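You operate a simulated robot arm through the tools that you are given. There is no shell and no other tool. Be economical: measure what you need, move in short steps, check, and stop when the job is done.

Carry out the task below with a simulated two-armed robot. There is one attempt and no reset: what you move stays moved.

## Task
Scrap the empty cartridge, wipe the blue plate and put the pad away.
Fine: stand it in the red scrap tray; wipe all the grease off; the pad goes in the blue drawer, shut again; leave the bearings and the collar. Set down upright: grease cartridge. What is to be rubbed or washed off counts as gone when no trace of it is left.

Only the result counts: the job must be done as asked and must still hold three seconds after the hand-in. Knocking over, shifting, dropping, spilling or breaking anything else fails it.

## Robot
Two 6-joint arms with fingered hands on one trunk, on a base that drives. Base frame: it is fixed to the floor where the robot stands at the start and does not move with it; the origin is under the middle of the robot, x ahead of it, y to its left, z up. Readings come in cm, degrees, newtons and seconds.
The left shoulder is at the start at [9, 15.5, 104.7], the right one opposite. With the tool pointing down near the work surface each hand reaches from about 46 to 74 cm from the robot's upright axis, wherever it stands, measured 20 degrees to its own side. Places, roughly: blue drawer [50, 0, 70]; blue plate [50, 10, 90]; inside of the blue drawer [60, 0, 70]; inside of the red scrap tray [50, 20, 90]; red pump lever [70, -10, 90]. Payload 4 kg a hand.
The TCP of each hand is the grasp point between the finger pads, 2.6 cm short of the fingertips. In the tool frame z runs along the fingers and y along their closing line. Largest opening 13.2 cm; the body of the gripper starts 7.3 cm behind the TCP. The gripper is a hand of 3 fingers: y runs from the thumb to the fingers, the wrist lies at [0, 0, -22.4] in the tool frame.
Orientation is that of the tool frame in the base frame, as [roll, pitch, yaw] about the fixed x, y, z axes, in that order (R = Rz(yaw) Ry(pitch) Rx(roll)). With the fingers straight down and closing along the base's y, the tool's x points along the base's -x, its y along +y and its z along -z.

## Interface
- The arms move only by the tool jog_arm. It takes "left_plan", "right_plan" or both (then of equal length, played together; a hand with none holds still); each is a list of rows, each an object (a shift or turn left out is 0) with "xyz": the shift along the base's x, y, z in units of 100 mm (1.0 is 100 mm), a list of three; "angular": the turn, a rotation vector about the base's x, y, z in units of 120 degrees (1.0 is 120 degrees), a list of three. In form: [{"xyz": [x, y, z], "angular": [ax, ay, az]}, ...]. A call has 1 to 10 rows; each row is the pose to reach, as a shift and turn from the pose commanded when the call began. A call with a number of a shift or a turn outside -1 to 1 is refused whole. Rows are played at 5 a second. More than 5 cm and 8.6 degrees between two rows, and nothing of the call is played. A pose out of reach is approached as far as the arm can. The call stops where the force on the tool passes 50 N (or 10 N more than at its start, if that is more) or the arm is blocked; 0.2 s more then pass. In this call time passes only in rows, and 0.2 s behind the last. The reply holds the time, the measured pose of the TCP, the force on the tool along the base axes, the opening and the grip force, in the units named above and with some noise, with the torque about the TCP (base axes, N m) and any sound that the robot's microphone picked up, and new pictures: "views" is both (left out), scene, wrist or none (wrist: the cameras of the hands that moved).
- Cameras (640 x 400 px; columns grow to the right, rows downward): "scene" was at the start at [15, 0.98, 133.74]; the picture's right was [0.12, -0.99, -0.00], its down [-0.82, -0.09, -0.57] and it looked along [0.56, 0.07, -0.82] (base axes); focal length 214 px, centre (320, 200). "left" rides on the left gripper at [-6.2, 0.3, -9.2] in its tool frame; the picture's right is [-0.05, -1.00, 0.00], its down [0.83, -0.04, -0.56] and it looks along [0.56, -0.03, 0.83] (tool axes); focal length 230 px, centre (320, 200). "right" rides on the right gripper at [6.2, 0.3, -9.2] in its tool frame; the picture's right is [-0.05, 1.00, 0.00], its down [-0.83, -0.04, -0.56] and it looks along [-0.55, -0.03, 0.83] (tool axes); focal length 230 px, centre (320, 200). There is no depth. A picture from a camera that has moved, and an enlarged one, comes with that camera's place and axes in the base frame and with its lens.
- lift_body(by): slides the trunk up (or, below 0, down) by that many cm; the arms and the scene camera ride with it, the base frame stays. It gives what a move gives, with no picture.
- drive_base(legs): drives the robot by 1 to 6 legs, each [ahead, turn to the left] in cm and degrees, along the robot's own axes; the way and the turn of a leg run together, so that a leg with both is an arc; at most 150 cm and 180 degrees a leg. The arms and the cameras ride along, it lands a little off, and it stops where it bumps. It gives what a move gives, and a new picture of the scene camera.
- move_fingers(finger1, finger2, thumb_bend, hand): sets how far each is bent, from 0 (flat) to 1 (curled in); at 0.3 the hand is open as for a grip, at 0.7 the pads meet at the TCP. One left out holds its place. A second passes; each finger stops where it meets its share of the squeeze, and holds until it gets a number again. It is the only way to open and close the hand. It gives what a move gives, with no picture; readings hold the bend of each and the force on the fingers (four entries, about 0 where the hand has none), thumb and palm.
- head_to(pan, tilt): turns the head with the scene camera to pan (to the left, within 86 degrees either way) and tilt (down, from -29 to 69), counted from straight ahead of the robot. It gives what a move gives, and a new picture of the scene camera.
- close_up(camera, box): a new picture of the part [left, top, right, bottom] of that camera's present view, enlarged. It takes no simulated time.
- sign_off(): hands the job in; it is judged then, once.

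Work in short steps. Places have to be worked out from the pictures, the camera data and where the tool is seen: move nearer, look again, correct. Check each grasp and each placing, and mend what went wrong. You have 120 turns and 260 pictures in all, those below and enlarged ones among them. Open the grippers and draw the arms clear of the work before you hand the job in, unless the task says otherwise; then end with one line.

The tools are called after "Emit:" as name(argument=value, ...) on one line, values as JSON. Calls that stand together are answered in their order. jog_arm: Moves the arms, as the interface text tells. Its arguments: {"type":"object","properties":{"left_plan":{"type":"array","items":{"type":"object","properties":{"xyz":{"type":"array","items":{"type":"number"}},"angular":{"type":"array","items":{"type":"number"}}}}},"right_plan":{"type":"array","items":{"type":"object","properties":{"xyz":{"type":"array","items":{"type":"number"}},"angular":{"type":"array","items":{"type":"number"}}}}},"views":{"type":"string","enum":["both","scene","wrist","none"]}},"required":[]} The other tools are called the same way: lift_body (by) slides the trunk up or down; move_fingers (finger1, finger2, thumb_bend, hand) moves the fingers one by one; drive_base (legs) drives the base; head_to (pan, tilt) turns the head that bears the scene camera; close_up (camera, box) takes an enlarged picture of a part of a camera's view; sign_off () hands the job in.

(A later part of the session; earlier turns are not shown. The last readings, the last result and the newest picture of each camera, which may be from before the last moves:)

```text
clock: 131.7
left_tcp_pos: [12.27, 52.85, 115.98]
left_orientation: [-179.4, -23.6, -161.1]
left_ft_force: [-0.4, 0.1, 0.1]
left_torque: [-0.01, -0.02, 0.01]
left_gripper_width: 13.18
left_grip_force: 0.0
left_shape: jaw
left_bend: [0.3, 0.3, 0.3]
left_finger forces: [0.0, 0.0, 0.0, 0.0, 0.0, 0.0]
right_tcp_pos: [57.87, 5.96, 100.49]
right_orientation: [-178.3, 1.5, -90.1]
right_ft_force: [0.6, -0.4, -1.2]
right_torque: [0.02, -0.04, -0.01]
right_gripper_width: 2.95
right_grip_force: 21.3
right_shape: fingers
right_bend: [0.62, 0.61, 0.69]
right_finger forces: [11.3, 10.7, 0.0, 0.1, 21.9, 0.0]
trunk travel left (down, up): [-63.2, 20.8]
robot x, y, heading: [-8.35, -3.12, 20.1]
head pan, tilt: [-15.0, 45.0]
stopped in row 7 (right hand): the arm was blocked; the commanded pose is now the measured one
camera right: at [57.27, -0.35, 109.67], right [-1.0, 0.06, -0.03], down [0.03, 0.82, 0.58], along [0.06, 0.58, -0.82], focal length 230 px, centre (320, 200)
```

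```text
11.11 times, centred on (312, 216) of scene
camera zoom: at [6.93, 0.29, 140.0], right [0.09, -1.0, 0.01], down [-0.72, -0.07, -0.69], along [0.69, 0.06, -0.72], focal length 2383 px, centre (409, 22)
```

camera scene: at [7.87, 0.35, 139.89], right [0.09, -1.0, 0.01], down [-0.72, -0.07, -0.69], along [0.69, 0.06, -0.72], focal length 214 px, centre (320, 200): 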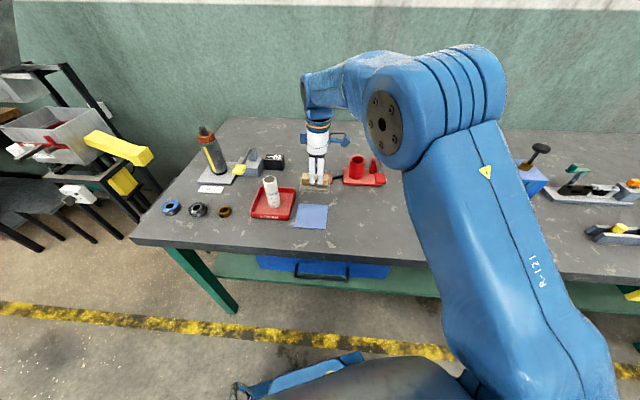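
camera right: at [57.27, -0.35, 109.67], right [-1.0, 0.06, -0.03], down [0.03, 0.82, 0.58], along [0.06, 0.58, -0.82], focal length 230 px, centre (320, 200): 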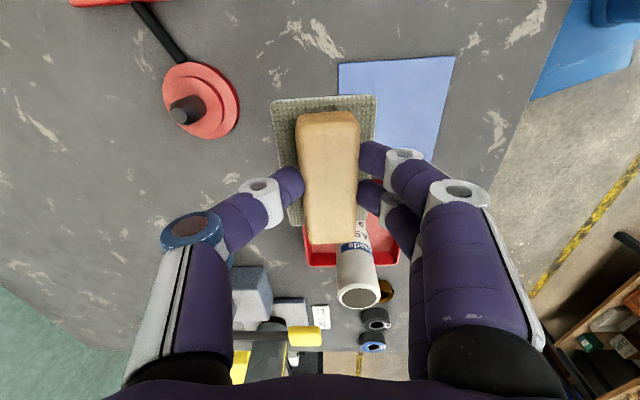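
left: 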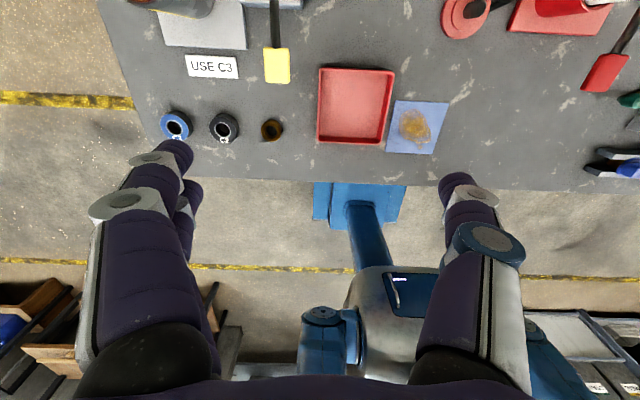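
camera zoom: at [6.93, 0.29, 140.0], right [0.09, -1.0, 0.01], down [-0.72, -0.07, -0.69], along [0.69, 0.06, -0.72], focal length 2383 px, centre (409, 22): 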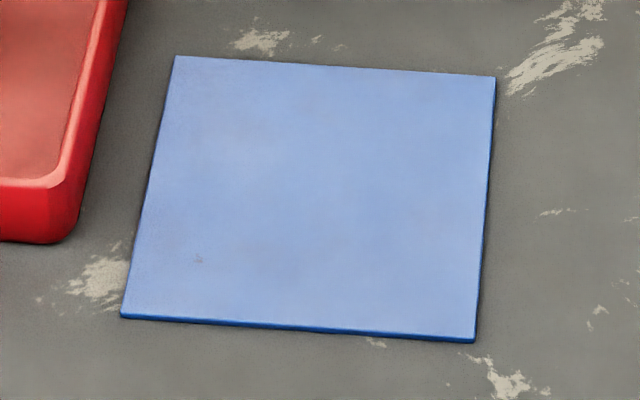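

The speck hasn't changed after direct wiping, so it's likely surface texture. I'll zoom in hard to check its colour.

Emit:
close_up(camera="scene", box=[297, 210, 313, 222])

Emit:
close_up(camera="scene", box=[300, 200, 326, 218])

```text
16.00 times, centred on (305, 216) of scene
camera zoom: at [6.93, 0.29, 140.0], right [0.09, -1.0, 0.01], down [-0.72, -0.07, -0.69], along [0.69, 0.06, -0.72], focal length 3432 px, centre (560, -56)
```

zoom: 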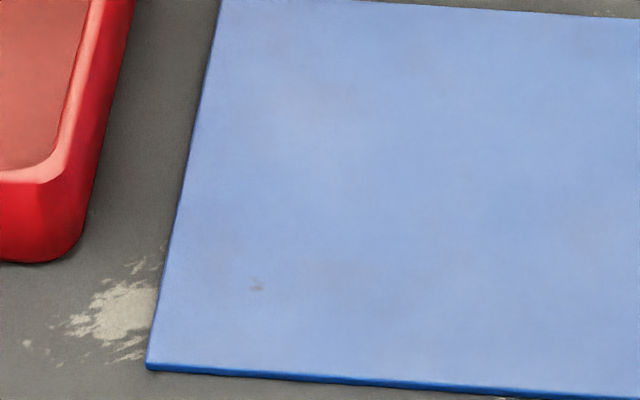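

```text
16.00 times, centred on (313, 209) of scene
camera zoom: at [6.93, 0.29, 140.0], right [0.09, -1.0, 0.01], down [-0.72, -0.07, -0.69], along [0.69, 0.06, -0.72], focal length 3432 px, centre (432, 56)
```

zoom: 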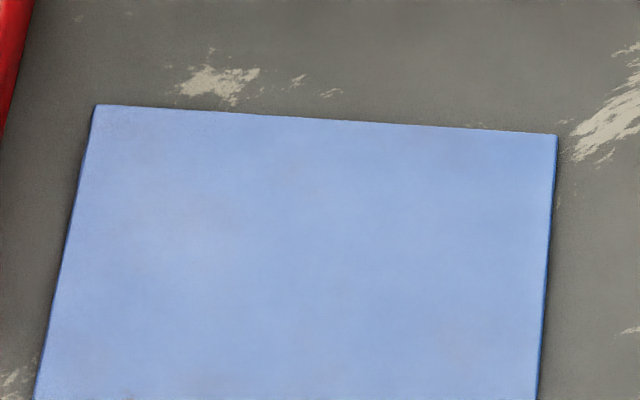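

That grey speck lies outside the original smear and is just surface texture, so the plate is clean. Next is the drawer, for which I need the left hand; first I'll back the robot off and straighten it.

Emit:
drive_base(legs=[[-25, 0], [0, -20]])

Emit:
head_to(pan=0, tilt=40)

Emit:
jog_arm(left_plan=[{"xyz": [0.1, -0.3, 0]}, {"xyz": [0.2, -0.6, 0]}, {"xyz": [0.3, -0.9, 0]}], views="none")

```text
clock: 132.4
left_tcp_pos: [9.07, 51.49, 112.2]
left_orientation: [-179.2, -32.0, -161.4]
left_ft_force: [1.2, -0.1, -0.6]
left_torque: [-0.01, -0.03, 0.05]
left_gripper_width: 13.17
left_grip_force: 0.1
left_shape: jaw
left_bend: [0.3, 0.3, 0.3]
left_finger forces: [0.0, 0.1, 0.0, 0.0, 0.0, 0.1]
right_tcp_pos: [54.32, 4.52, 102.79]
right_orientation: [-176.4, 2.0, -90.2]
right_ft_force: [-0.4, 0.5, -1.4]
right_torque: [-0.03, -0.05, -0.02]
right_gripper_width: 2.95
right_grip_force: 22.4
right_shape: fingers
right_bend: [0.62, 0.61, 0.69]
right_finger forces: [11.0, 10.9, 0.0, 0.0, 22.0, 0.0]
trunk travel left (down, up): [-63.2, 20.8]
robot x, y, heading: [-9.15, -3.37, 20.4]
head pan, tilt: [-15.0, 45.0]
stopped in leg 1: the robot was blocked; the commanded pose is now the measured one
camera scene: at [6.57, 0.12, 139.97], right [0.09, -1.0, 0.01], down [-0.72, -0.07, -0.69], along [0.69, 0.06, -0.72], focal length 214 px, centre (320, 200)
```

scene: 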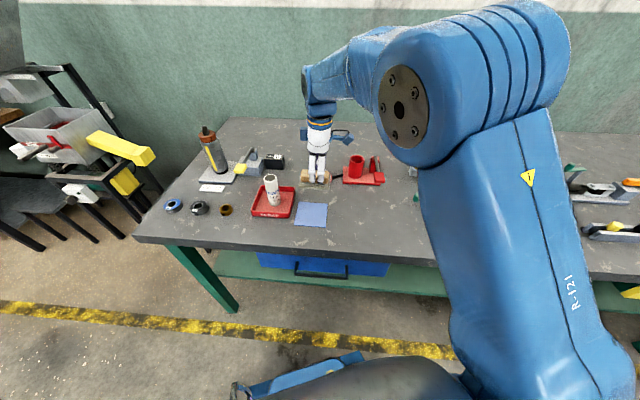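

```text
clock: 133.2
left_tcp_pos: [9.08, 51.61, 112.52]
left_orientation: [-179.4, -31.8, -161.3]
left_ft_force: [0.4, -0.8, 0.4]
left_torque: [0.04, -0.03, -0.03]
left_gripper_width: 13.19
left_grip_force: 0.0
left_shape: jaw
left_bend: [0.3, 0.3, 0.3]
left_finger forces: [0.1, 0.0, 0.0, 0.1, 0.1, 0.0]
right_tcp_pos: [54.42, 4.57, 102.8]
right_orientation: [-176.3, 2.1, -90.4]
right_ft_force: [-0.3, -0.1, -0.9]
right_torque: [-0.02, 0.01, -0.03]
right_gripper_width: 2.95
right_grip_force: 21.8
right_shape: fingers
right_bend: [0.62, 0.61, 0.69]
right_finger forces: [11.1, 10.9, 0.0, 0.0, 21.8, 0.0]
trunk travel left (down, up): [-63.2, 20.8]
robot x, y, heading: [-8.71, -3.7, 20.0]
head pan, tilt: [0.0, 40.0]
camera scene: at [6.48, 2.2, 140.7], right [0.34, -0.94, 0.0], down [-0.62, -0.23, -0.75], along [0.71, 0.26, -0.66], focal length 214 px, centre (320, 200)
```

scene: 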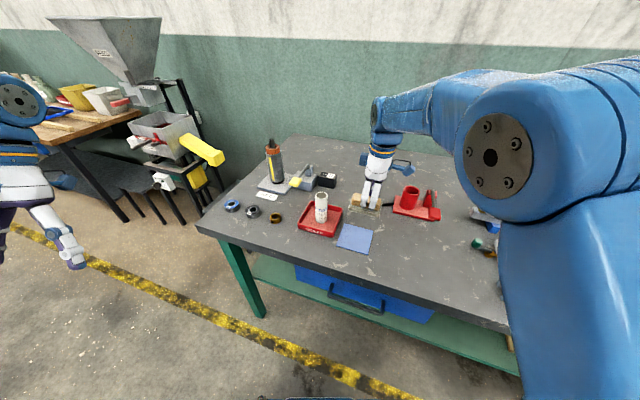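

```text
clock: 134.0
left_tcp_pos: [13.76, 43.1, 113.73]
left_orientation: [-179.5, -29.0, -161.2]
left_ft_force: [0.4, 0.4, -0.1]
left_torque: [-0.02, 0.01, 0.0]
left_gripper_width: 13.21
left_grip_force: 0.0
left_shape: jaw
left_bend: [0.3, 0.3, 0.3]
left_finger forces: [0.0, 0.0, 0.0, 0.0, 0.1, 0.0]
left hand out of reach, approached as far as the arm can: row 1, 2, 3
right_tcp_pos: [54.46, 4.57, 102.61]
right_orientation: [-176.5, 2.1, -90.3]
right_ft_force: [-0.3, 0.4, -0.1]
right_torque: [0.02, 0.03, -0.02]
right_gripper_width: 2.94
right_grip_force: 21.7
right_shape: fingers
right_bend: [0.62, 0.61, 0.69]
right_finger forces: [11.1, 10.8, 0.0, 0.1, 21.9, 0.0]
trunk travel left (down, up): [-63.2, 20.8]
robot x, y, heading: [-8.69, -3.94, 20.3]
head pan, tilt: [0.0, 40.0]
```

The base was blocked while reversing, so I'll look behind on both sides.

Emit:
head_to(pan=86, tilt=45)

Emit:
head_to(pan=-86, tilt=45)

```text
clock: 135.6
left_tcp_pos: [13.59, 43.39, 113.74]
left_orientation: [-179.4, -29.0, -161.2]
left_ft_force: [0.1, 0.3, 0.2]
left_torque: [-0.04, -0.01, -0.02]
left_gripper_width: 13.2
left_grip_force: 0.0
left_shape: jaw
left_bend: [0.3, 0.3, 0.3]
left_finger forces: [0.0, 0.0, 0.1, 0.1, 0.1, 0.1]
right_tcp_pos: [54.39, 4.6, 102.69]
right_orientation: [-176.5, 2.1, -90.3]
right_ft_force: [-0.6, -0.4, -0.3]
right_torque: [-0.05, 0.01, 0.01]
right_gripper_width: 2.94
right_grip_force: 22.0
right_shape: fingers
right_bend: [0.62, 0.61, 0.69]
right_finger forces: [11.1, 11.0, 0.0, 0.1, 22.0, 0.0]
trunk travel left (down, up): [-63.2, 20.8]
robot x, y, heading: [-8.87, -3.08, 20.3]
head pan, tilt: [85.9, 45.0]
camera scene: at [-3.71, 7.12, 140.11], right [0.96, 0.28, -0.02], down [0.18, -0.68, -0.71], along [-0.21, 0.67, -0.71], focal length 214 px, centre (320, 200)
```

scene: 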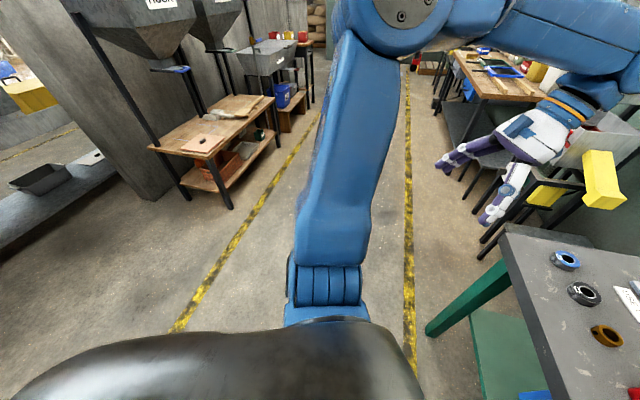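

```text
clock: 138.2
left_tcp_pos: [13.71, 43.29, 113.79]
left_orientation: [-179.5, -29.0, -161.2]
left_ft_force: [-0.2, -0.1, -0.4]
left_torque: [0.0, 0.0, 0.01]
left_gripper_width: 13.2
left_grip_force: 0.0
left_shape: jaw
left_bend: [0.3, 0.3, 0.3]
left_finger forces: [0.1, 0.1, 0.0, 0.0, 0.0, 0.1]
right_tcp_pos: [54.5, 4.69, 102.81]
right_orientation: [-176.5, 2.1, -90.3]
right_ft_force: [0.7, -0.1, -2.0]
right_torque: [-0.05, -0.01, -0.03]
right_gripper_width: 2.95
right_grip_force: 21.6
right_shape: fingers
right_bend: [0.62, 0.61, 0.69]
right_finger forces: [11.1, 10.9, 0.0, 0.0, 21.8, 0.0]
trunk travel left (down, up): [-63.2, 20.8]
robot x, y, heading: [-9.13, -3.4, 20.2]
head pan, tilt: [-85.9, 45.0]
camera scene: at [1.87, -8.1, 140.11], right [-0.91, -0.41, 0.02], down [-0.3, 0.64, -0.71], along [0.28, -0.65, -0.71], focal length 214 px, centre (320, 200)
```

scene: 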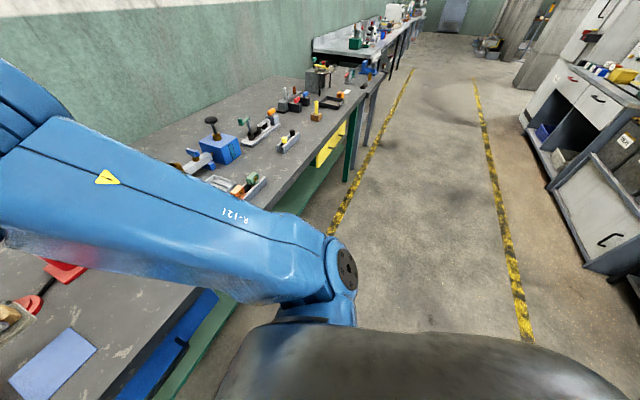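

There's ample aisle behind, so the block looks spurious. I'll retry in shorter legs.

Emit:
drive_base(legs=[[-8, 0], [-8, 0], [-8, 0]])

Emit:
drive_base(legs=[[0, -20]])

```text
clock: 140.6
left_tcp_pos: [-10.71, 34.34, 115.34]
left_orientation: [-179.5, -25.9, -161.1]
left_ft_force: [0.9, 1.5, -0.3]
left_torque: [-0.02, 0.03, -0.02]
left_gripper_width: 13.21
left_grip_force: 0.1
left_shape: jaw
left_bend: [0.3, 0.3, 0.3]
left_finger forces: [0.1, 0.0, 0.0, 0.1, 0.1, 0.0]
right_tcp_pos: [30.24, -4.26, 103.39]
right_orientation: [-175.8, 2.4, -90.1]
right_ft_force: [0.9, 0.3, -0.6]
right_torque: [-0.04, 0.03, 0.02]
right_gripper_width: 2.93
right_grip_force: 21.8
right_shape: fingers
right_bend: [0.62, 0.61, 0.69]
right_finger forces: [11.0, 10.8, 0.1, 0.0, 21.8, 0.1]
trunk travel left (down, up): [-63.2, 20.8]
robot x, y, heading: [-31.52, -11.73, 20.1]
head pan, tilt: [-85.9, 45.0]
camera scene: at [-26.21, -18.49, 140.34], right [-0.91, -0.41, -0.02], down [-0.27, 0.65, -0.71], along [0.31, -0.64, -0.71], focal length 214 px, centre (320, 200)
```

scene: 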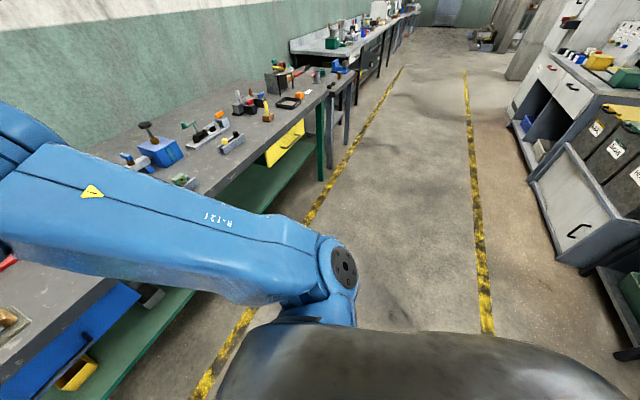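

```text
clock: 142.1
left_tcp_pos: [7.45, 23.97, 114.39]
left_orientation: [-179.4, -27.4, 178.2]
left_ft_force: [0.2, 0.5, -0.4]
left_torque: [-0.03, 0.04, 0.01]
left_gripper_width: 13.2
left_grip_force: 0.1
left_shape: jaw
left_bend: [0.3, 0.3, 0.3]
left_finger forces: [0.0, 0.0, 0.0, 0.0, 0.0, 0.0]
right_tcp_pos: [31.88, -26.53, 101.89]
right_orientation: [-177.2, 1.8, -110.7]
right_ft_force: [-1.0, 0.5, -1.0]
right_torque: [-0.06, 0.02, 0.0]
right_gripper_width: 2.95
right_grip_force: 20.8
right_shape: fingers
right_bend: [0.62, 0.61, 0.69]
right_finger forces: [10.6, 10.4, 0.0, 0.1, 20.9, 0.0]
trunk travel left (down, up): [-63.2, 20.8]
robot x, y, heading: [-31.38, -11.24, -0.1]
head pan, tilt: [-85.9, 45.0]
camera scene: at [-22.78, -19.24, 140.09], right [-1.0, -0.06, 0.02], down [-0.06, 0.71, -0.71], along [0.03, -0.7, -0.71], focal length 214 px, centre (320, 200)
```

scene: 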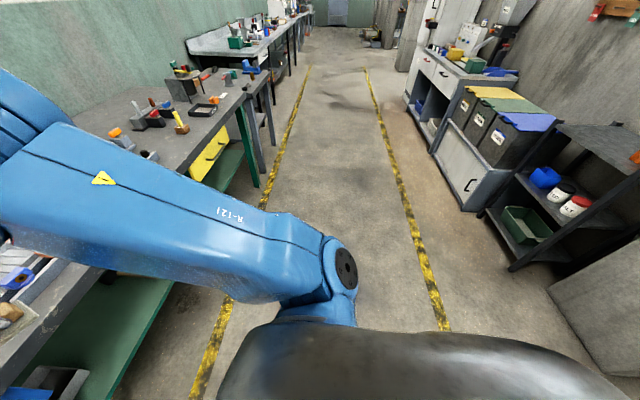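

Robot at (-31,-11), heading 0. Now I'll look at the drawer and the bench overall.

Emit:
head_to(pan=12, tilt=42)

Emit:
close_up(camera="scene", box=[200, 170, 440, 320])

```text
clock: 143.8
left_tcp_pos: [5.62, 24.06, 113.05]
left_orientation: [-179.3, -30.3, 178.1]
left_ft_force: [-0.6, -0.1, 0.3]
left_torque: [0.03, -0.03, -0.01]
left_gripper_width: 13.2
left_grip_force: 0.1
left_shape: jaw
left_bend: [0.3, 0.3, 0.3]
left_finger forces: [0.0, 0.0, 0.0, 0.0, 0.0, 0.0]
right_tcp_pos: [30.01, -26.4, 103.02]
right_orientation: [-176.2, 2.1, -111.0]
right_ft_force: [0.2, 0.4, -1.1]
right_torque: [-0.02, -0.01, 0.04]
right_gripper_width: 2.92
right_grip_force: 21.8
right_shape: fingers
right_bend: [0.62, 0.61, 0.69]
right_finger forces: [11.1, 10.9, 0.0, 0.0, 22.0, 0.0]
trunk travel left (down, up): [-63.2, 20.8]
robot x, y, heading: [-31.43, -11.03, -0.2]
head pan, tilt: [12.0, 42.0]
camera scene: at [-15.28, -9.37, 140.39], right [0.2, -0.98, 0.0], down [-0.67, -0.13, -0.73], along [0.71, 0.15, -0.68], focal length 214 px, centre (320, 200)
```

scene: 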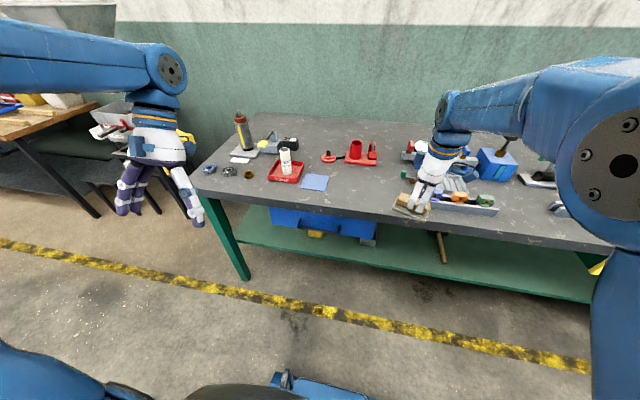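

```text
2.67 times, centred on (320, 245) of scene
camera zoom: at [-15.28, -9.37, 140.39], right [0.2, -0.98, 0.0], down [-0.67, -0.13, -0.73], along [0.71, 0.15, -0.68], focal length 572 px, centre (320, 80)
```

zoom: 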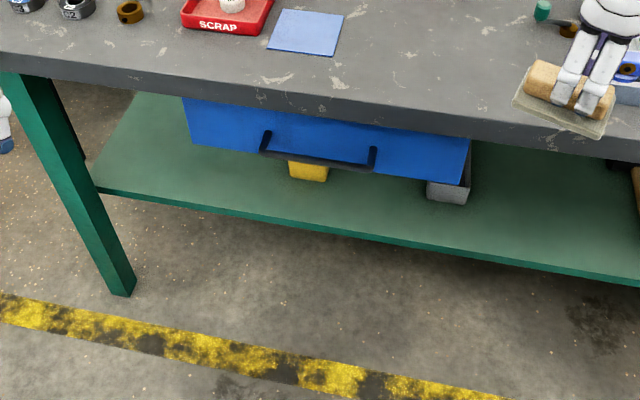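

The handle bar is at about (38.5, 2.3, 72), with its posts near y -6 and 11, below the table's edge. I'll get the left arm back into a sane pose by driving it forward in its commanded frame.

Emit:
jog_arm(left_plan=[{"xyz": [0.3, 0, 0]}, {"xyz": [0.6, 0, 0]}, {"xyz": [0.9, 0, 0]}, {"xyz": [0.9, 0, 0]}, {"xyz": [0.9, 0, 0]}], views="none")

Emit:
jog_arm(left_plan=[{"xyz": [0, 0, 0]}, {"xyz": [0, 0, 0]}], views="none")

```text
clock: 145.0
left_tcp_pos: [14.54, 24.06, 115.07]
left_orientation: [-179.4, -26.4, 178.1]
left_ft_force: [0.4, -0.4, -0.4]
left_torque: [0.0, 0.01, 0.02]
left_gripper_width: 13.2
left_grip_force: 0.1
left_shape: jaw
left_bend: [0.3, 0.3, 0.3]
left_finger forces: [0.0, 0.0, 0.1, 0.1, 0.0, 0.1]
right_tcp_pos: [30.05, -26.39, 102.98]
right_orientation: [-176.1, 2.1, -110.9]
right_ft_force: [-0.3, 1.4, 0.0]
right_torque: [-0.03, 0.02, -0.01]
right_gripper_width: 2.91
right_grip_force: 22.0
right_shape: fingers
right_bend: [0.62, 0.61, 0.69]
right_finger forces: [11.1, 10.9, 0.0, 0.0, 21.8, 0.0]
trunk travel left (down, up): [-63.2, 20.8]
robot x, y, heading: [-31.27, -11.42, -0.2]
head pan, tilt: [12.0, 42.0]
```

```text
clock: 145.6
left_tcp_pos: [14.5, 24.12, 115.12]
left_orientation: [-179.5, -26.3, 178.3]
left_ft_force: [0.2, 0.4, 0.0]
left_torque: [-0.01, 0.03, 0.03]
left_gripper_width: 13.22
left_grip_force: 0.0
left_shape: jaw
left_bend: [0.3, 0.3, 0.3]
left_finger forces: [0.0, 0.0, 0.0, 0.0, 0.0, 0.0]
right_tcp_pos: [30.04, -26.43, 103.02]
right_orientation: [-176.1, 2.2, -110.9]
right_ft_force: [0.0, 0.3, -1.4]
right_torque: [-0.02, -0.02, -0.02]
right_gripper_width: 2.93
right_grip_force: 21.9
right_shape: fingers
right_bend: [0.62, 0.61, 0.69]
right_finger forces: [11.1, 10.9, 0.0, 0.1, 21.8, 0.0]
trunk travel left (down, up): [-63.2, 20.8]
robot x, y, heading: [-31.47, -11.28, -0.0]
head pan, tilt: [12.0, 42.0]
```

The left arm answers normally again. I'll pull the right hand (with the pad) back 5 cm, and then lower the trunk 30 cm for the drawer.

Emit:
jog_arm(right_plan=[{"xyz": [-0.1, 0, 0]}, {"xyz": [-0.2, 0, 0]}, {"xyz": [-0.3, 0, 0]}, {"xyz": [-0.4, 0, 0]}, {"xyz": [-0.5, 0, 0]}], views="none")

Emit:
lift_body(by=-28)

Emit:
head_to(pan=12, tilt=30)

```text
clock: 146.8
left_tcp_pos: [14.47, 24.01, 115.21]
left_orientation: [-179.5, -26.3, 178.2]
left_ft_force: [0.3, 0.2, -0.5]
left_torque: [0.0, 0.06, 0.01]
left_gripper_width: 13.19
left_grip_force: 0.0
left_shape: jaw
left_bend: [0.3, 0.3, 0.3]
left_finger forces: [0.1, 0.0, 0.0, 0.1, 0.0, 0.0]
right_tcp_pos: [25.1, -26.39, 103.06]
right_orientation: [-176.0, 2.2, -110.8]
right_ft_force: [-0.1, -0.2, -0.8]
right_torque: [-0.01, 0.01, 0.01]
right_gripper_width: 2.92
right_grip_force: 21.8
right_shape: fingers
right_bend: [0.62, 0.61, 0.69]
right_finger forces: [11.0, 11.0, 0.1, 0.1, 21.9, 0.1]
trunk travel left (down, up): [-63.2, 20.8]
robot x, y, heading: [-31.35, -11.25, -0.3]
head pan, tilt: [12.0, 42.0]
```

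```text
clock: 149.6
left_tcp_pos: [14.4, 23.97, 87.2]
left_orientation: [-179.5, -26.3, 178.3]
left_ft_force: [0.9, 0.2, -0.6]
left_torque: [0.02, 0.02, -0.01]
left_gripper_width: 13.2
left_grip_force: 0.0
left_shape: jaw
left_bend: [0.3, 0.3, 0.3]
left_finger forces: [0.1, 0.0, 0.1, 0.0, 0.0, 0.1]
right_tcp_pos: [24.98, -26.36, 74.97]
right_orientation: [-176.1, 2.1, -110.7]
right_ft_force: [0.2, -0.5, -1.8]
right_torque: [-0.01, 0.0, 0.0]
right_gripper_width: 2.91
right_grip_force: 21.7
right_shape: fingers
right_bend: [0.62, 0.61, 0.69]
right_finger forces: [11.0, 10.9, 0.0, 0.1, 21.8, 0.0]
trunk travel left (down, up): [-35.2, 48.8]
robot x, y, heading: [-31.65, -11.18, -0.4]
head pan, tilt: [12.0, 42.0]
```

```text
clock: 150.4
left_tcp_pos: [14.37, 24.12, 87.09]
left_orientation: [-179.5, -26.2, 178.2]
left_ft_force: [0.2, -0.4, -0.1]
left_torque: [0.0, -0.02, 0.03]
left_gripper_width: 13.2
left_grip_force: 0.2
left_shape: jaw
left_bend: [0.3, 0.3, 0.3]
left_finger forces: [0.0, 0.0, 0.0, 0.0, 0.1, 0.0]
right_tcp_pos: [25.01, -26.36, 75.08]
right_orientation: [-176.2, 2.3, -110.9]
right_ft_force: [0.7, 0.1, -1.1]
right_torque: [0.02, -0.03, -0.03]
right_gripper_width: 2.9
right_grip_force: 22.0
right_shape: fingers
right_bend: [0.62, 0.61, 0.69]
right_finger forces: [11.0, 10.9, 0.0, 0.1, 21.9, 0.1]
trunk travel left (down, up): [-35.2, 48.8]
robot x, y, heading: [-31.16, -11.39, -0.3]
head pan, tilt: [12.0, 30.0]
camera scene: at [-15.14, -9.23, 114.22], right [0.2, -0.98, 0.0], down [-0.51, -0.1, -0.86], along [0.84, 0.17, -0.52], focal length 214 px, centre (320, 200)
```

scene: 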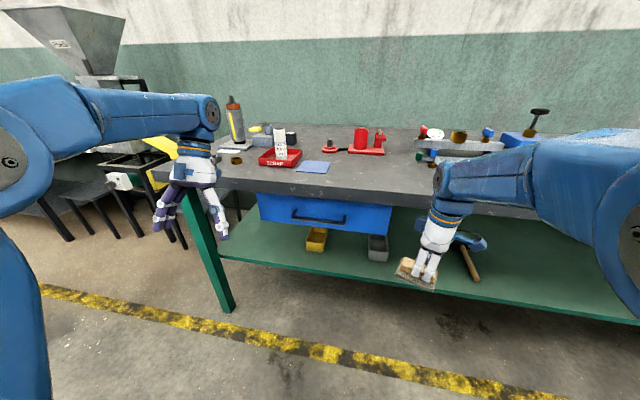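

The drawer and handle are now clearly visible. I'll enlarge them to refine the handle's position.

Emit:
close_up(camera="scene", box=[240, 170, 400, 270])

```text
4.00 times, centred on (320, 220) of scene
camera zoom: at [-15.14, -9.23, 114.22], right [0.2, -0.98, 0.0], down [-0.51, -0.1, -0.86], along [0.84, 0.17, -0.52], focal length 858 px, centre (320, 120)
```

zoom: 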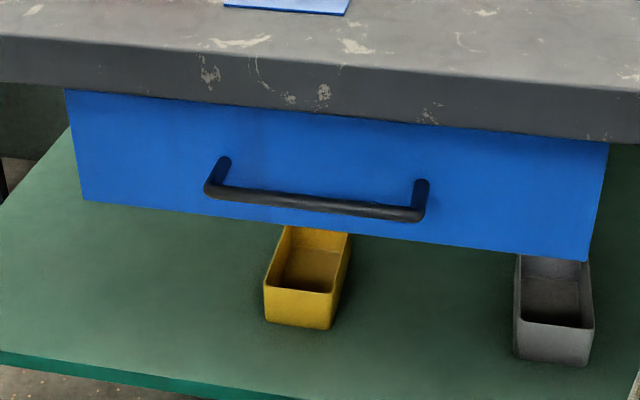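

The bar is at about (36.3, y -6…9.7, 75), 2–3 cm in front of the drawer face, and the table edge prevents a grip from straight above. I'll back off 12 cm and bring the left hand to a horizontal tool pose, leveling first.

Emit:
drive_base(legs=[[-12, 0]])

Emit:
jog_arm(left_plan=[{"xyz": [0.1, 0, 0.03], "angular": [0, -0.04, 0]}, {"xyz": [0.2, 0, 0.06], "angular": [0, -0.08, 0]}, {"xyz": [0.3, 0, 0.09], "angular": [0, -0.12, 0]}, {"xyz": [0.4, 0, 0.12], "angular": [0, -0.16, 0]}, {"xyz": [0.5, 0, 0.15], "angular": [0, -0.2, 0]}, {"xyz": [0.6, 0, 0.15], "angular": [0, -0.22, 0]}, {"xyz": [0.7, 0, 0.15], "angular": [0, -0.22, 0]}, {"xyz": [0.8, 0, 0.15], "angular": [0, -0.22, 0]}], views="none")

```text
clock: 151.6
left_tcp_pos: [2.19, 24.17, 87.16]
left_orientation: [-179.6, -26.2, 178.3]
left_ft_force: [-0.5, -0.2, 0.0]
left_torque: [-0.01, -0.04, -0.01]
left_gripper_width: 13.21
left_grip_force: 0.0
left_shape: jaw
left_bend: [0.3, 0.3, 0.3]
left_finger forces: [0.0, 0.0, 0.0, 0.0, 0.0, 0.1]
right_tcp_pos: [13.0, -26.32, 75.11]
right_orientation: [-176.0, 2.1, -110.7]
right_ft_force: [-0.2, 0.3, -1.3]
right_torque: [-0.02, -0.03, -0.02]
right_gripper_width: 2.88
right_grip_force: 21.6
right_shape: fingers
right_bend: [0.62, 0.61, 0.69]
right_finger forces: [11.1, 10.9, 0.0, 0.0, 21.8, 0.0]
trunk travel left (down, up): [-35.2, 48.8]
robot x, y, heading: [-43.4, -10.72, -0.2]
head pan, tilt: [12.0, 30.0]
camera scene: at [-27.25, -9.12, 114.25], right [0.21, -0.98, 0.0], down [-0.5, -0.1, -0.86], along [0.84, 0.18, -0.51], focal length 214 px, centre (320, 200)
```

scene: 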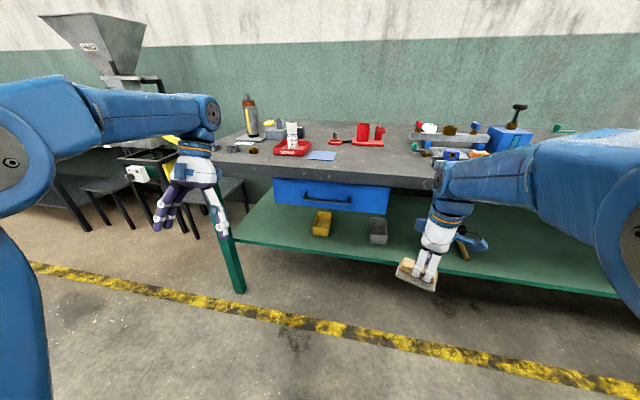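

```text
clock: 153.4
left_tcp_pos: [8.79, 23.96, 89.46]
left_orientation: [179.7, 1.0, 178.4]
left_ft_force: [-0.4, 0.1, -0.7]
left_torque: [-0.01, -0.01, -0.02]
left_gripper_width: 13.2
left_grip_force: 0.0
left_shape: jaw
left_bend: [0.3, 0.3, 0.3]
left_finger forces: [0.0, 0.0, 0.1, 0.1, 0.0, 0.0]
right_tcp_pos: [11.75, -26.27, 75.95]
right_orientation: [-175.2, 2.6, -110.7]
right_ft_force: [0.1, -0.4, -0.6]
right_torque: [-0.02, 0.01, 0.03]
right_gripper_width: 2.91
right_grip_force: 21.4
right_shape: fingers
right_bend: [0.62, 0.61, 0.69]
right_finger forces: [10.9, 10.8, 0.1, 0.0, 21.8, 0.0]
trunk travel left (down, up): [-35.2, 48.8]
robot x, y, heading: [-43.17, -11.34, -0.1]
head pan, tilt: [12.0, 30.0]
```

Left hand is level. Next I'll yaw it −85° while shifting inward a little.

Emit:
jog_arm(left_plan=[{"xyz": [0, -0.05, 0], "angular": [0, 0, -0.07]}, {"xyz": [0, -0.1, 0], "angular": [0, 0, -0.14]}, {"xyz": [0, -0.15, 0], "angular": [0, 0, -0.21]}, {"xyz": [0, -0.2, 0], "angular": [0, 0, -0.28]}, {"xyz": [0, -0.25, 0], "angular": [0, 0, -0.35]}, {"xyz": [0, -0.3, 0], "angular": [0, 0, -0.42]}, {"xyz": [0, -0.4, 0], "angular": [0, 0, -0.49]}, {"xyz": [0, -0.5, 0], "angular": [0, 0, -0.56]}, {"xyz": [0, -0.6, 0], "angular": [0, 0, -0.63]}, {"xyz": [0, -0.7, 0], "angular": [0, 0, -0.7]}], views="scene")

```text
clock: 155.6
left_tcp_pos: [8.95, 17.16, 89.38]
left_orientation: [179.8, 1.3, 94.4]
left_ft_force: [0.3, 0.3, 0.5]
left_torque: [0.0, 0.01, -0.02]
left_gripper_width: 13.23
left_grip_force: 0.1
left_shape: jaw
left_bend: [0.3, 0.3, 0.3]
left_finger forces: [0.0, 0.0, 0.0, 0.0, 0.0, 0.0]
right_tcp_pos: [11.73, -26.2, 75.98]
right_orientation: [-175.1, 2.7, -110.7]
right_ft_force: [0.6, -0.8, -0.9]
right_torque: [-0.06, 0.04, 0.02]
right_gripper_width: 2.93
right_grip_force: 21.7
right_shape: fingers
right_bend: [0.62, 0.61, 0.69]
right_finger forces: [10.9, 10.9, 0.1, 0.0, 21.8, 0.1]
trunk travel left (down, up): [-35.2, 48.8]
robot x, y, heading: [-43.15, -11.04, -0.1]
head pan, tilt: [12.0, 30.0]
camera scene: at [-27.09, -9.13, 114.22], right [0.21, -0.98, 0.0], down [-0.51, -0.1, -0.86], along [0.84, 0.18, -0.52], focal length 214 px, centre (320, 200)
```

scene: 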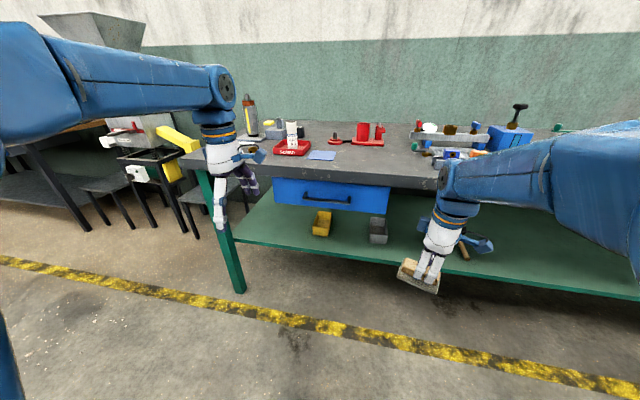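

Now pitching the left tool forward toward horizontal while moving inward, forward and down.

Emit:
jog_arm(left_plan=[{"xyz": [0.08, -0.08, 0], "angular": [0, -0.065, 0]}, {"xyz": [0.16, -0.16, 0], "angular": [0, -0.13, 0]}, {"xyz": [0.24, -0.24, 0], "angular": [0, -0.195, 0]}, {"xyz": [0.32, -0.32, -0.1], "angular": [0, -0.26, 0]}, {"xyz": [0.4, -0.4, -0.2], "angular": [0, -0.325, 0]}, {"xyz": [0.48, -0.48, -0.3], "angular": [0, -0.39, 0]}, {"xyz": [0.56, -0.56, -0.4], "angular": [0, -0.455, 0]}, {"xyz": [0.64, -0.64, -0.5], "angular": [0, -0.52, 0]}, {"xyz": [0.72, -0.72, -0.6], "angular": [0, -0.585, 0]}, {"xyz": [0.8, -0.8, -0.7], "angular": [0, -0.65, 0]}], views="both")

```text
clock: 157.8
left_tcp_pos: [16.8, 9.23, 82.26]
left_orientation: [101.6, 4.6, 89.8]
left_ft_force: [-0.3, 0.5, -0.1]
left_torque: [0.05, -0.01, 0.0]
left_gripper_width: 13.21
left_grip_force: 0.1
left_shape: jaw
left_bend: [0.3, 0.3, 0.3]
left_finger forces: [0.1, 0.0, 0.1, 0.0, 0.1, 0.0]
left hand out of reach, approached as far as the arm can: row 3, 4, 5, 6, 7, 8, 9
right_tcp_pos: [11.75, -26.36, 75.79]
right_orientation: [-175.2, 2.6, -110.7]
right_ft_force: [0.0, -0.5, -1.7]
right_torque: [0.03, 0.01, 0.04]
right_gripper_width: 2.91
right_grip_force: 21.6
right_shape: fingers
right_bend: [0.62, 0.61, 0.69]
right_finger forces: [10.9, 10.8, 0.0, 0.0, 21.8, 0.0]
trunk travel left (down, up): [-35.2, 48.8]
robot x, y, heading: [-43.13, -11.19, -0.1]
head pan, tilt: [12.0, 30.0]
camera scene: at [-26.95, -9.14, 114.2], right [0.21, -0.98, 0.0], down [-0.51, -0.1, -0.86], along [0.84, 0.18, -0.52], focal length 214 px, centre (320, 200)
camera left: at [7.75, 3.36, 85.07], right [-0.2, -0.13, -0.97], down [-0.55, 0.84, 0.0], along [0.81, 0.53, -0.24], focal length 230 px, centre (320, 200)
```

scene: 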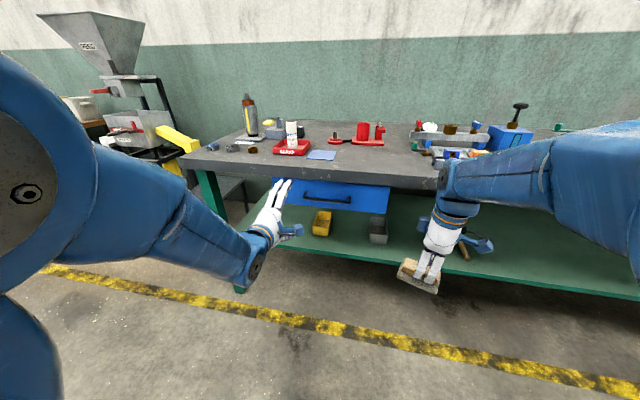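
left: 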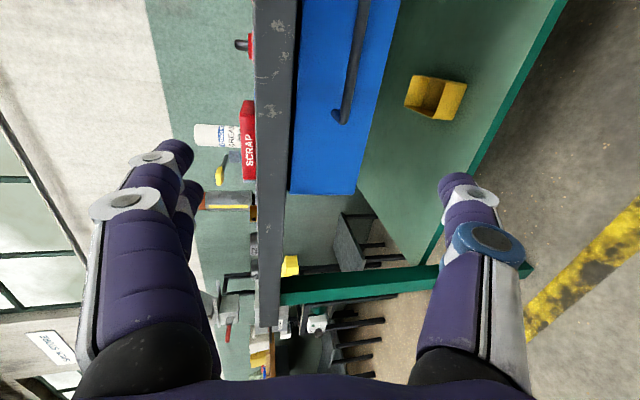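

The tool is nearly horizontal with vertical closing, and the left camera confirms the bar at (36.4, …9.7, 75.3). I'll narrow the left fingers and approach y=2, z=75.5.

Emit:
move_fingers(hand="left", finger1=0.48, finger2=0.48, thumb_bend=0.48)

Emit:
jog_arm(left_plan=[{"xyz": [0.1, -0.1, -0.1]}, {"xyz": [0.2, -0.2, -0.2]}, {"xyz": [0.3, -0.3, -0.3]}, {"xyz": [0.4, -0.4, -0.4]}, {"xyz": [0.5, -0.5, -0.5]}, {"xyz": [0.6, -0.6, -0.6]}, {"xyz": [0.7, -0.7, -0.68]}, {"xyz": [0.8, -0.72, -0.68]}, {"xyz": [0.9, -0.72, -0.68]}], views="both")

```text
clock: 158.8
left_tcp_pos: [16.76, 9.15, 82.31]
left_orientation: [101.7, 4.7, 89.7]
left_ft_force: [-1.5, 0.4, -0.6]
left_torque: [-0.04, -0.01, -0.04]
left_gripper_width: 7.5
left_grip_force: 0.1
left_shape: fingers
left_bend: [0.48, 0.48, 0.48]
left_finger forces: [0.0, 0.0, 0.0, 0.0, 0.0, 0.0]
right_tcp_pos: [11.69, -26.23, 76.02]
right_orientation: [-175.1, 2.6, -110.7]
right_ft_force: [0.3, -0.6, -0.2]
right_torque: [0.0, -0.02, -0.02]
right_gripper_width: 2.95
right_grip_force: 22.2
right_shape: fingers
right_bend: [0.62, 0.61, 0.69]
right_finger forces: [11.0, 10.9, 0.0, 0.0, 21.9, 0.0]
trunk travel left (down, up): [-35.2, 48.8]
robot x, y, heading: [-43.25, -10.99, -0.4]
head pan, tilt: [12.0, 30.0]
```

```text
clock: 161.0
left_tcp_pos: [24.67, 5.05, 78.82]
left_orientation: [99.5, 9.4, 92.5]
left_ft_force: [0.1, 0.2, 0.4]
left_torque: [0.01, -0.01, -0.01]
left_gripper_width: 7.5
left_grip_force: 0.1
left_shape: fingers
left_bend: [0.48, 0.48, 0.48]
left_finger forces: [0.0, 0.1, 0.0, 0.1, 0.0, 0.0]
right_tcp_pos: [10.15, -26.22, 77.33]
right_orientation: [-173.8, 3.0, -110.8]
right_ft_force: [-0.7, -0.1, -0.2]
right_torque: [0.0, -0.07, 0.03]
right_gripper_width: 2.92
right_grip_force: 21.7
right_shape: fingers
right_bend: [0.62, 0.61, 0.69]
right_finger forces: [11.0, 11.0, 0.0, 0.0, 21.7, 0.0]
trunk travel left (down, up): [-35.2, 48.8]
robot x, y, heading: [-43.3, -11.26, -0.2]
head pan, tilt: [12.0, 30.0]
stopped in row 9 (left hand): the arm was blocked; the commanded pose is now the measured one
camera scene: at [-27.56, -9.06, 114.31], right [0.21, -0.98, 0.0], down [-0.5, -0.1, -0.86], along [0.84, 0.18, -0.51], focal length 214 px, centre (320, 200)
camera left: at [15.8, -1.09, 81.58], right [-0.15, -0.22, -0.96], down [-0.59, 0.8, -0.09], along [0.79, 0.56, -0.25], focal length 230 px, centre (320, 200)
```

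scene: 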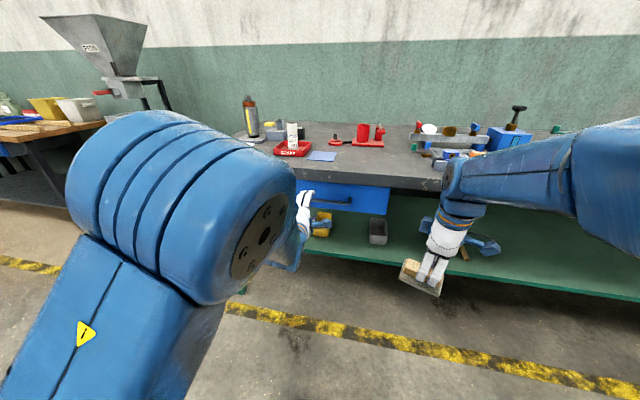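
left: 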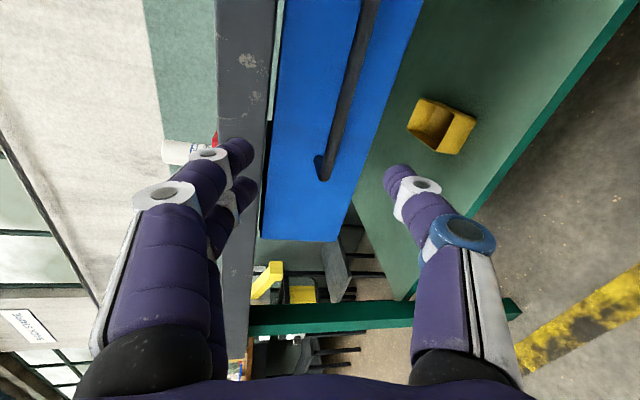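

Moving inward again swings the elbow toward the head, so I'll grip the bar nearer its left end (y≈6.5), adjusting gently.

Emit:
jog_arm(left_plan=[{"xyz": [0.05, 0.03, -0.06], "angular": [0.015, 0, 0]}, {"xyz": [0.1, 0.06, -0.12], "angular": [0.03, 0, 0]}, {"xyz": [0.15, 0.1, -0.18], "angular": [0.045, 0, 0]}, {"xyz": [0.2, 0.14, -0.24], "angular": [0.06, 0, 0]}, {"xyz": [0.25, 0.17, -0.3], "angular": [0.07, 0, 0]}, {"xyz": [0.3, 0.17, -0.33], "angular": [0.07, 0, 0]}], views="wrist")

```text
clock: 162.4
left_tcp_pos: [27.87, 6.01, 75.19]
left_orientation: [99.3, -0.2, 91.9]
left_ft_force: [0.2, 0.5, -0.1]
left_torque: [0.0, 0.01, -0.01]
left_gripper_width: 7.49
left_grip_force: 0.0
left_shape: fingers
left_bend: [0.48, 0.48, 0.48]
left_finger forces: [0.0, 0.1, 0.1, 0.1, 0.1, 0.1]
right_tcp_pos: [10.52, -26.37, 76.9]
right_orientation: [-174.2, 2.9, -110.6]
right_ft_force: [0.2, -0.1, -0.6]
right_torque: [0.0, 0.0, -0.03]
right_gripper_width: 2.92
right_grip_force: 22.0
right_shape: fingers
right_bend: [0.62, 0.61, 0.69]
right_finger forces: [11.0, 10.8, 0.0, 0.0, 21.8, 0.0]
trunk travel left (down, up): [-35.2, 48.8]
robot x, y, heading: [-43.52, -10.96, -0.2]
head pan, tilt: [12.0, 30.0]
camera left: at [19.03, -0.27, 76.93], right [-0.16, -0.06, -0.99], down [-0.58, 0.81, 0.05], along [0.8, 0.58, -0.16], focal length 230 px, centre (320, 200)
```

left: 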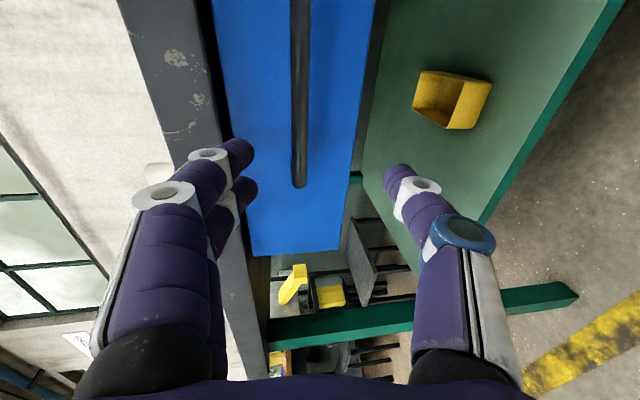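

Well aligned with the bar at z≈75.5. I'll advance 6 cm and check.

Emit:
jog_arm(left_plan=[{"xyz": [0.1, 0, 0.01]}, {"xyz": [0.2, 0, 0.02]}, {"xyz": [0.3, 0, 0.03]}, {"xyz": [0.4, 0, 0.03]}, {"xyz": [0.5, 0, 0.03]}, {"xyz": [0.6, 0, 0.03]}], views="wrist")

Emit:
close_up(camera="scene", box=[260, 160, 380, 235])

```text
clock: 163.8
left_tcp_pos: [33.97, 6.05, 75.27]
left_orientation: [99.3, -0.1, 92.0]
left_ft_force: [0.1, -0.2, 0.4]
left_torque: [0.0, -0.01, 0.03]
left_gripper_width: 7.5
left_grip_force: 0.0
left_shape: fingers
left_bend: [0.48, 0.48, 0.48]
left_finger forces: [0.0, 0.0, 0.1, 0.0, 0.1, 0.0]
right_tcp_pos: [10.34, -26.22, 76.99]
right_orientation: [-174.1, 3.0, -110.7]
right_ft_force: [-0.3, 0.0, -1.0]
right_torque: [-0.04, -0.01, 0.02]
right_gripper_width: 2.91
right_grip_force: 22.2
right_shape: fingers
right_bend: [0.62, 0.61, 0.69]
right_finger forces: [11.0, 10.9, 0.0, 0.1, 21.7, 0.0]
trunk travel left (down, up): [-35.2, 48.8]
robot x, y, heading: [-43.66, -11.27, -0.3]
head pan, tilt: [12.0, 30.0]
camera left: at [25.1, -0.34, 77.2], right [-0.16, -0.06, -0.99], down [-0.58, 0.81, 0.05], along [0.8, 0.58, -0.16], focal length 230 px, centre (320, 200)
```

left: 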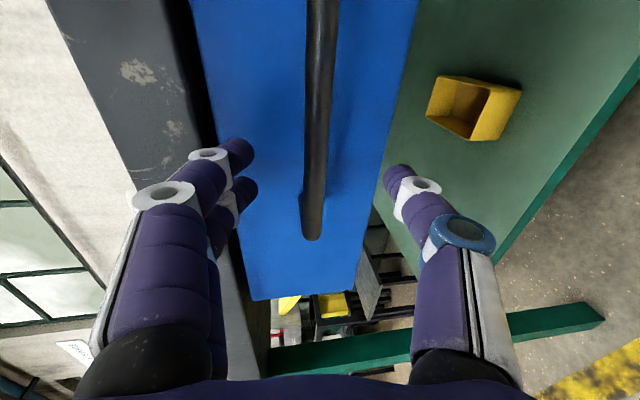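

```text
5.33 times, centred on (320, 198) of scene
camera zoom: at [-27.07, -9.1, 114.22], right [0.21, -0.98, 0.0], down [-0.51, -0.1, -0.86], along [0.84, 0.18, -0.52], focal length 1144 px, centre (320, 213)
```

zoom: 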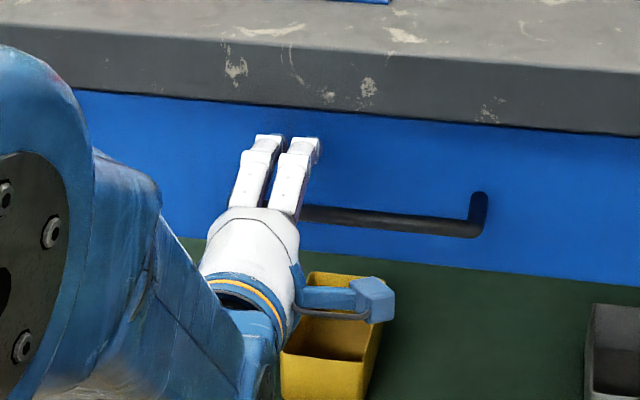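

Fingers straddle the bar, so I'll go 1.2 cm further and close.

Emit:
jog_arm(left_plan=[{"xyz": [0.04, 0, 0]}, {"xyz": [0.08, 0, 0]}, {"xyz": [0.12, 0, 0]}], views="none")

Emit:
move_fingers(hand="left", finger1=0.9, finger2=0.9, thumb_bend=0.9)

Emit:
close_up(camera="left", box=[0, 0, 640, 400])

```text
clock: 164.6
left_tcp_pos: [35.23, 6.18, 75.51]
left_orientation: [99.3, 0.0, 91.9]
left_ft_force: [-0.1, 0.0, 0.4]
left_torque: [0.03, 0.0, 0.01]
left_gripper_width: 7.49
left_grip_force: 0.1
left_shape: fingers
left_bend: [0.48, 0.48, 0.48]
left_finger forces: [0.0, 0.1, 0.0, 0.0, 0.0, 0.0]
right_tcp_pos: [10.48, -26.28, 76.92]
right_orientation: [-174.2, 2.8, -110.8]
right_ft_force: [-0.2, -0.1, -0.6]
right_torque: [-0.06, -0.01, 0.0]
right_gripper_width: 2.91
right_grip_force: 21.2
right_shape: fingers
right_bend: [0.62, 0.61, 0.69]
right_finger forces: [11.0, 10.9, 0.1, 0.0, 21.9, 0.0]
trunk travel left (down, up): [-35.2, 48.8]
robot x, y, heading: [-43.49, -11.01, -0.2]
head pan, tilt: [12.0, 30.0]
```

```text
clock: 165.6
left_tcp_pos: [35.25, 6.01, 75.41]
left_orientation: [99.3, -0.1, 91.9]
left_ft_force: [1.2, 0.0, -3.3]
left_torque: [0.0, -0.02, 0.03]
left_gripper_width: 0.02
left_grip_force: 0.1
left_shape: fingers
left_bend: [0.79, 0.78, 0.8]
left_finger forces: [0.0, 0.1, 0.0, 0.0, 0.0, 0.0]
right_tcp_pos: [10.55, -26.28, 76.89]
right_orientation: [-174.2, 3.0, -110.7]
right_ft_force: [0.7, 0.1, -0.8]
right_torque: [-0.01, -0.03, 0.02]
right_gripper_width: 2.93
right_grip_force: 21.6
right_shape: fingers
right_bend: [0.62, 0.61, 0.69]
right_finger forces: [11.0, 10.9, 0.0, 0.0, 21.9, 0.0]
trunk travel left (down, up): [-35.2, 48.8]
robot x, y, heading: [-43.48, -10.98, -0.2]
head pan, tilt: [12.0, 30.0]
```

```text
1.00 times, centred on (320, 200) of left
camera zoom: at [26.31, -0.34, 77.26], right [-0.16, -0.06, -0.99], down [-0.58, 0.81, 0.05], along [0.8, 0.58, -0.16], focal length 230 px, centre (320, 200)
```

zoom: 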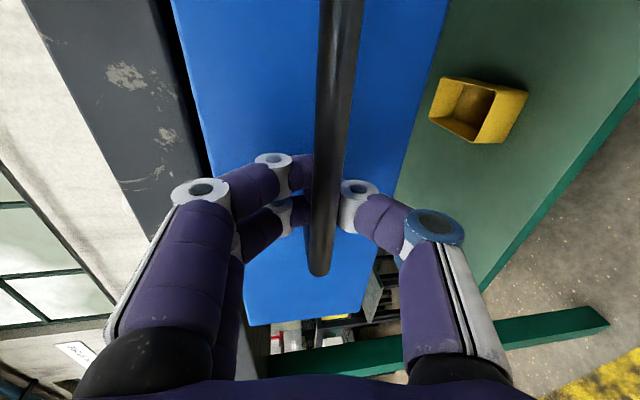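

The fingers have curled around behind the bar, so it's hooked. I'll pull the drawer by backing the base 14 cm in short legs.

Emit:
drive_base(legs=[[-5, 0], [-5, 0], [-4, 0]])

Emit:
close_up(camera="left", box=[0, 0, 640, 400])

```text
clock: 167.5
left_tcp_pos: [21.48, 5.94, 75.41]
left_orientation: [99.4, 0.0, 91.9]
left_ft_force: [11.5, -0.6, -8.8]
left_torque: [-0.02, -0.14, 0.01]
left_gripper_width: 0.42
left_grip_force: 10.2
left_shape: fingers
left_bend: [0.87, 0.86, 0.86]
left_finger forces: [0.1, 0.0, 0.1, 0.0, 21.0, 0.0]
right_tcp_pos: [-3.24, -26.24, 76.84]
right_orientation: [-174.2, 2.8, -110.9]
right_ft_force: [-0.4, -0.2, -0.2]
right_torque: [0.01, -0.01, 0.02]
right_gripper_width: 2.9
right_grip_force: 22.0
right_shape: fingers
right_bend: [0.62, 0.61, 0.69]
right_finger forces: [11.0, 10.9, 0.1, 0.0, 21.7, 0.0]
trunk travel left (down, up): [-35.2, 48.8]
robot x, y, heading: [-57.19, -10.69, -0.4]
head pan, tilt: [12.0, 30.0]
camera scene: at [-40.8, -9.07, 114.19], right [0.2, -0.98, 0.0], down [-0.51, -0.1, -0.86], along [0.84, 0.18, -0.52], focal length 214 px, centre (320, 200)
```

scene: 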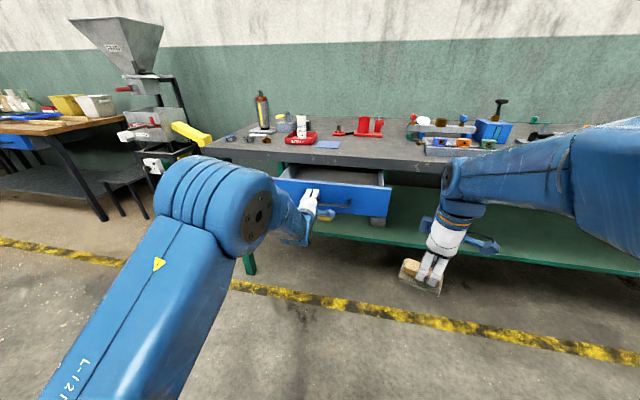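

```text
1.00 times, centred on (320, 200) of left
camera zoom: at [12.56, -0.37, 77.18], right [-0.16, -0.06, -0.99], down [-0.58, 0.81, 0.05], along [0.8, 0.58, -0.16], focal length 230 px, centre (320, 200)
```

zoom: 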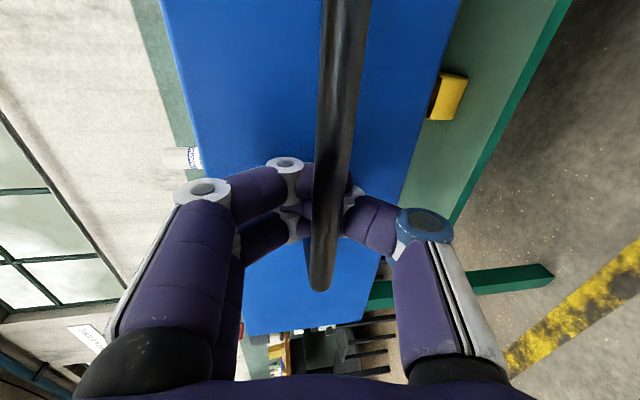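

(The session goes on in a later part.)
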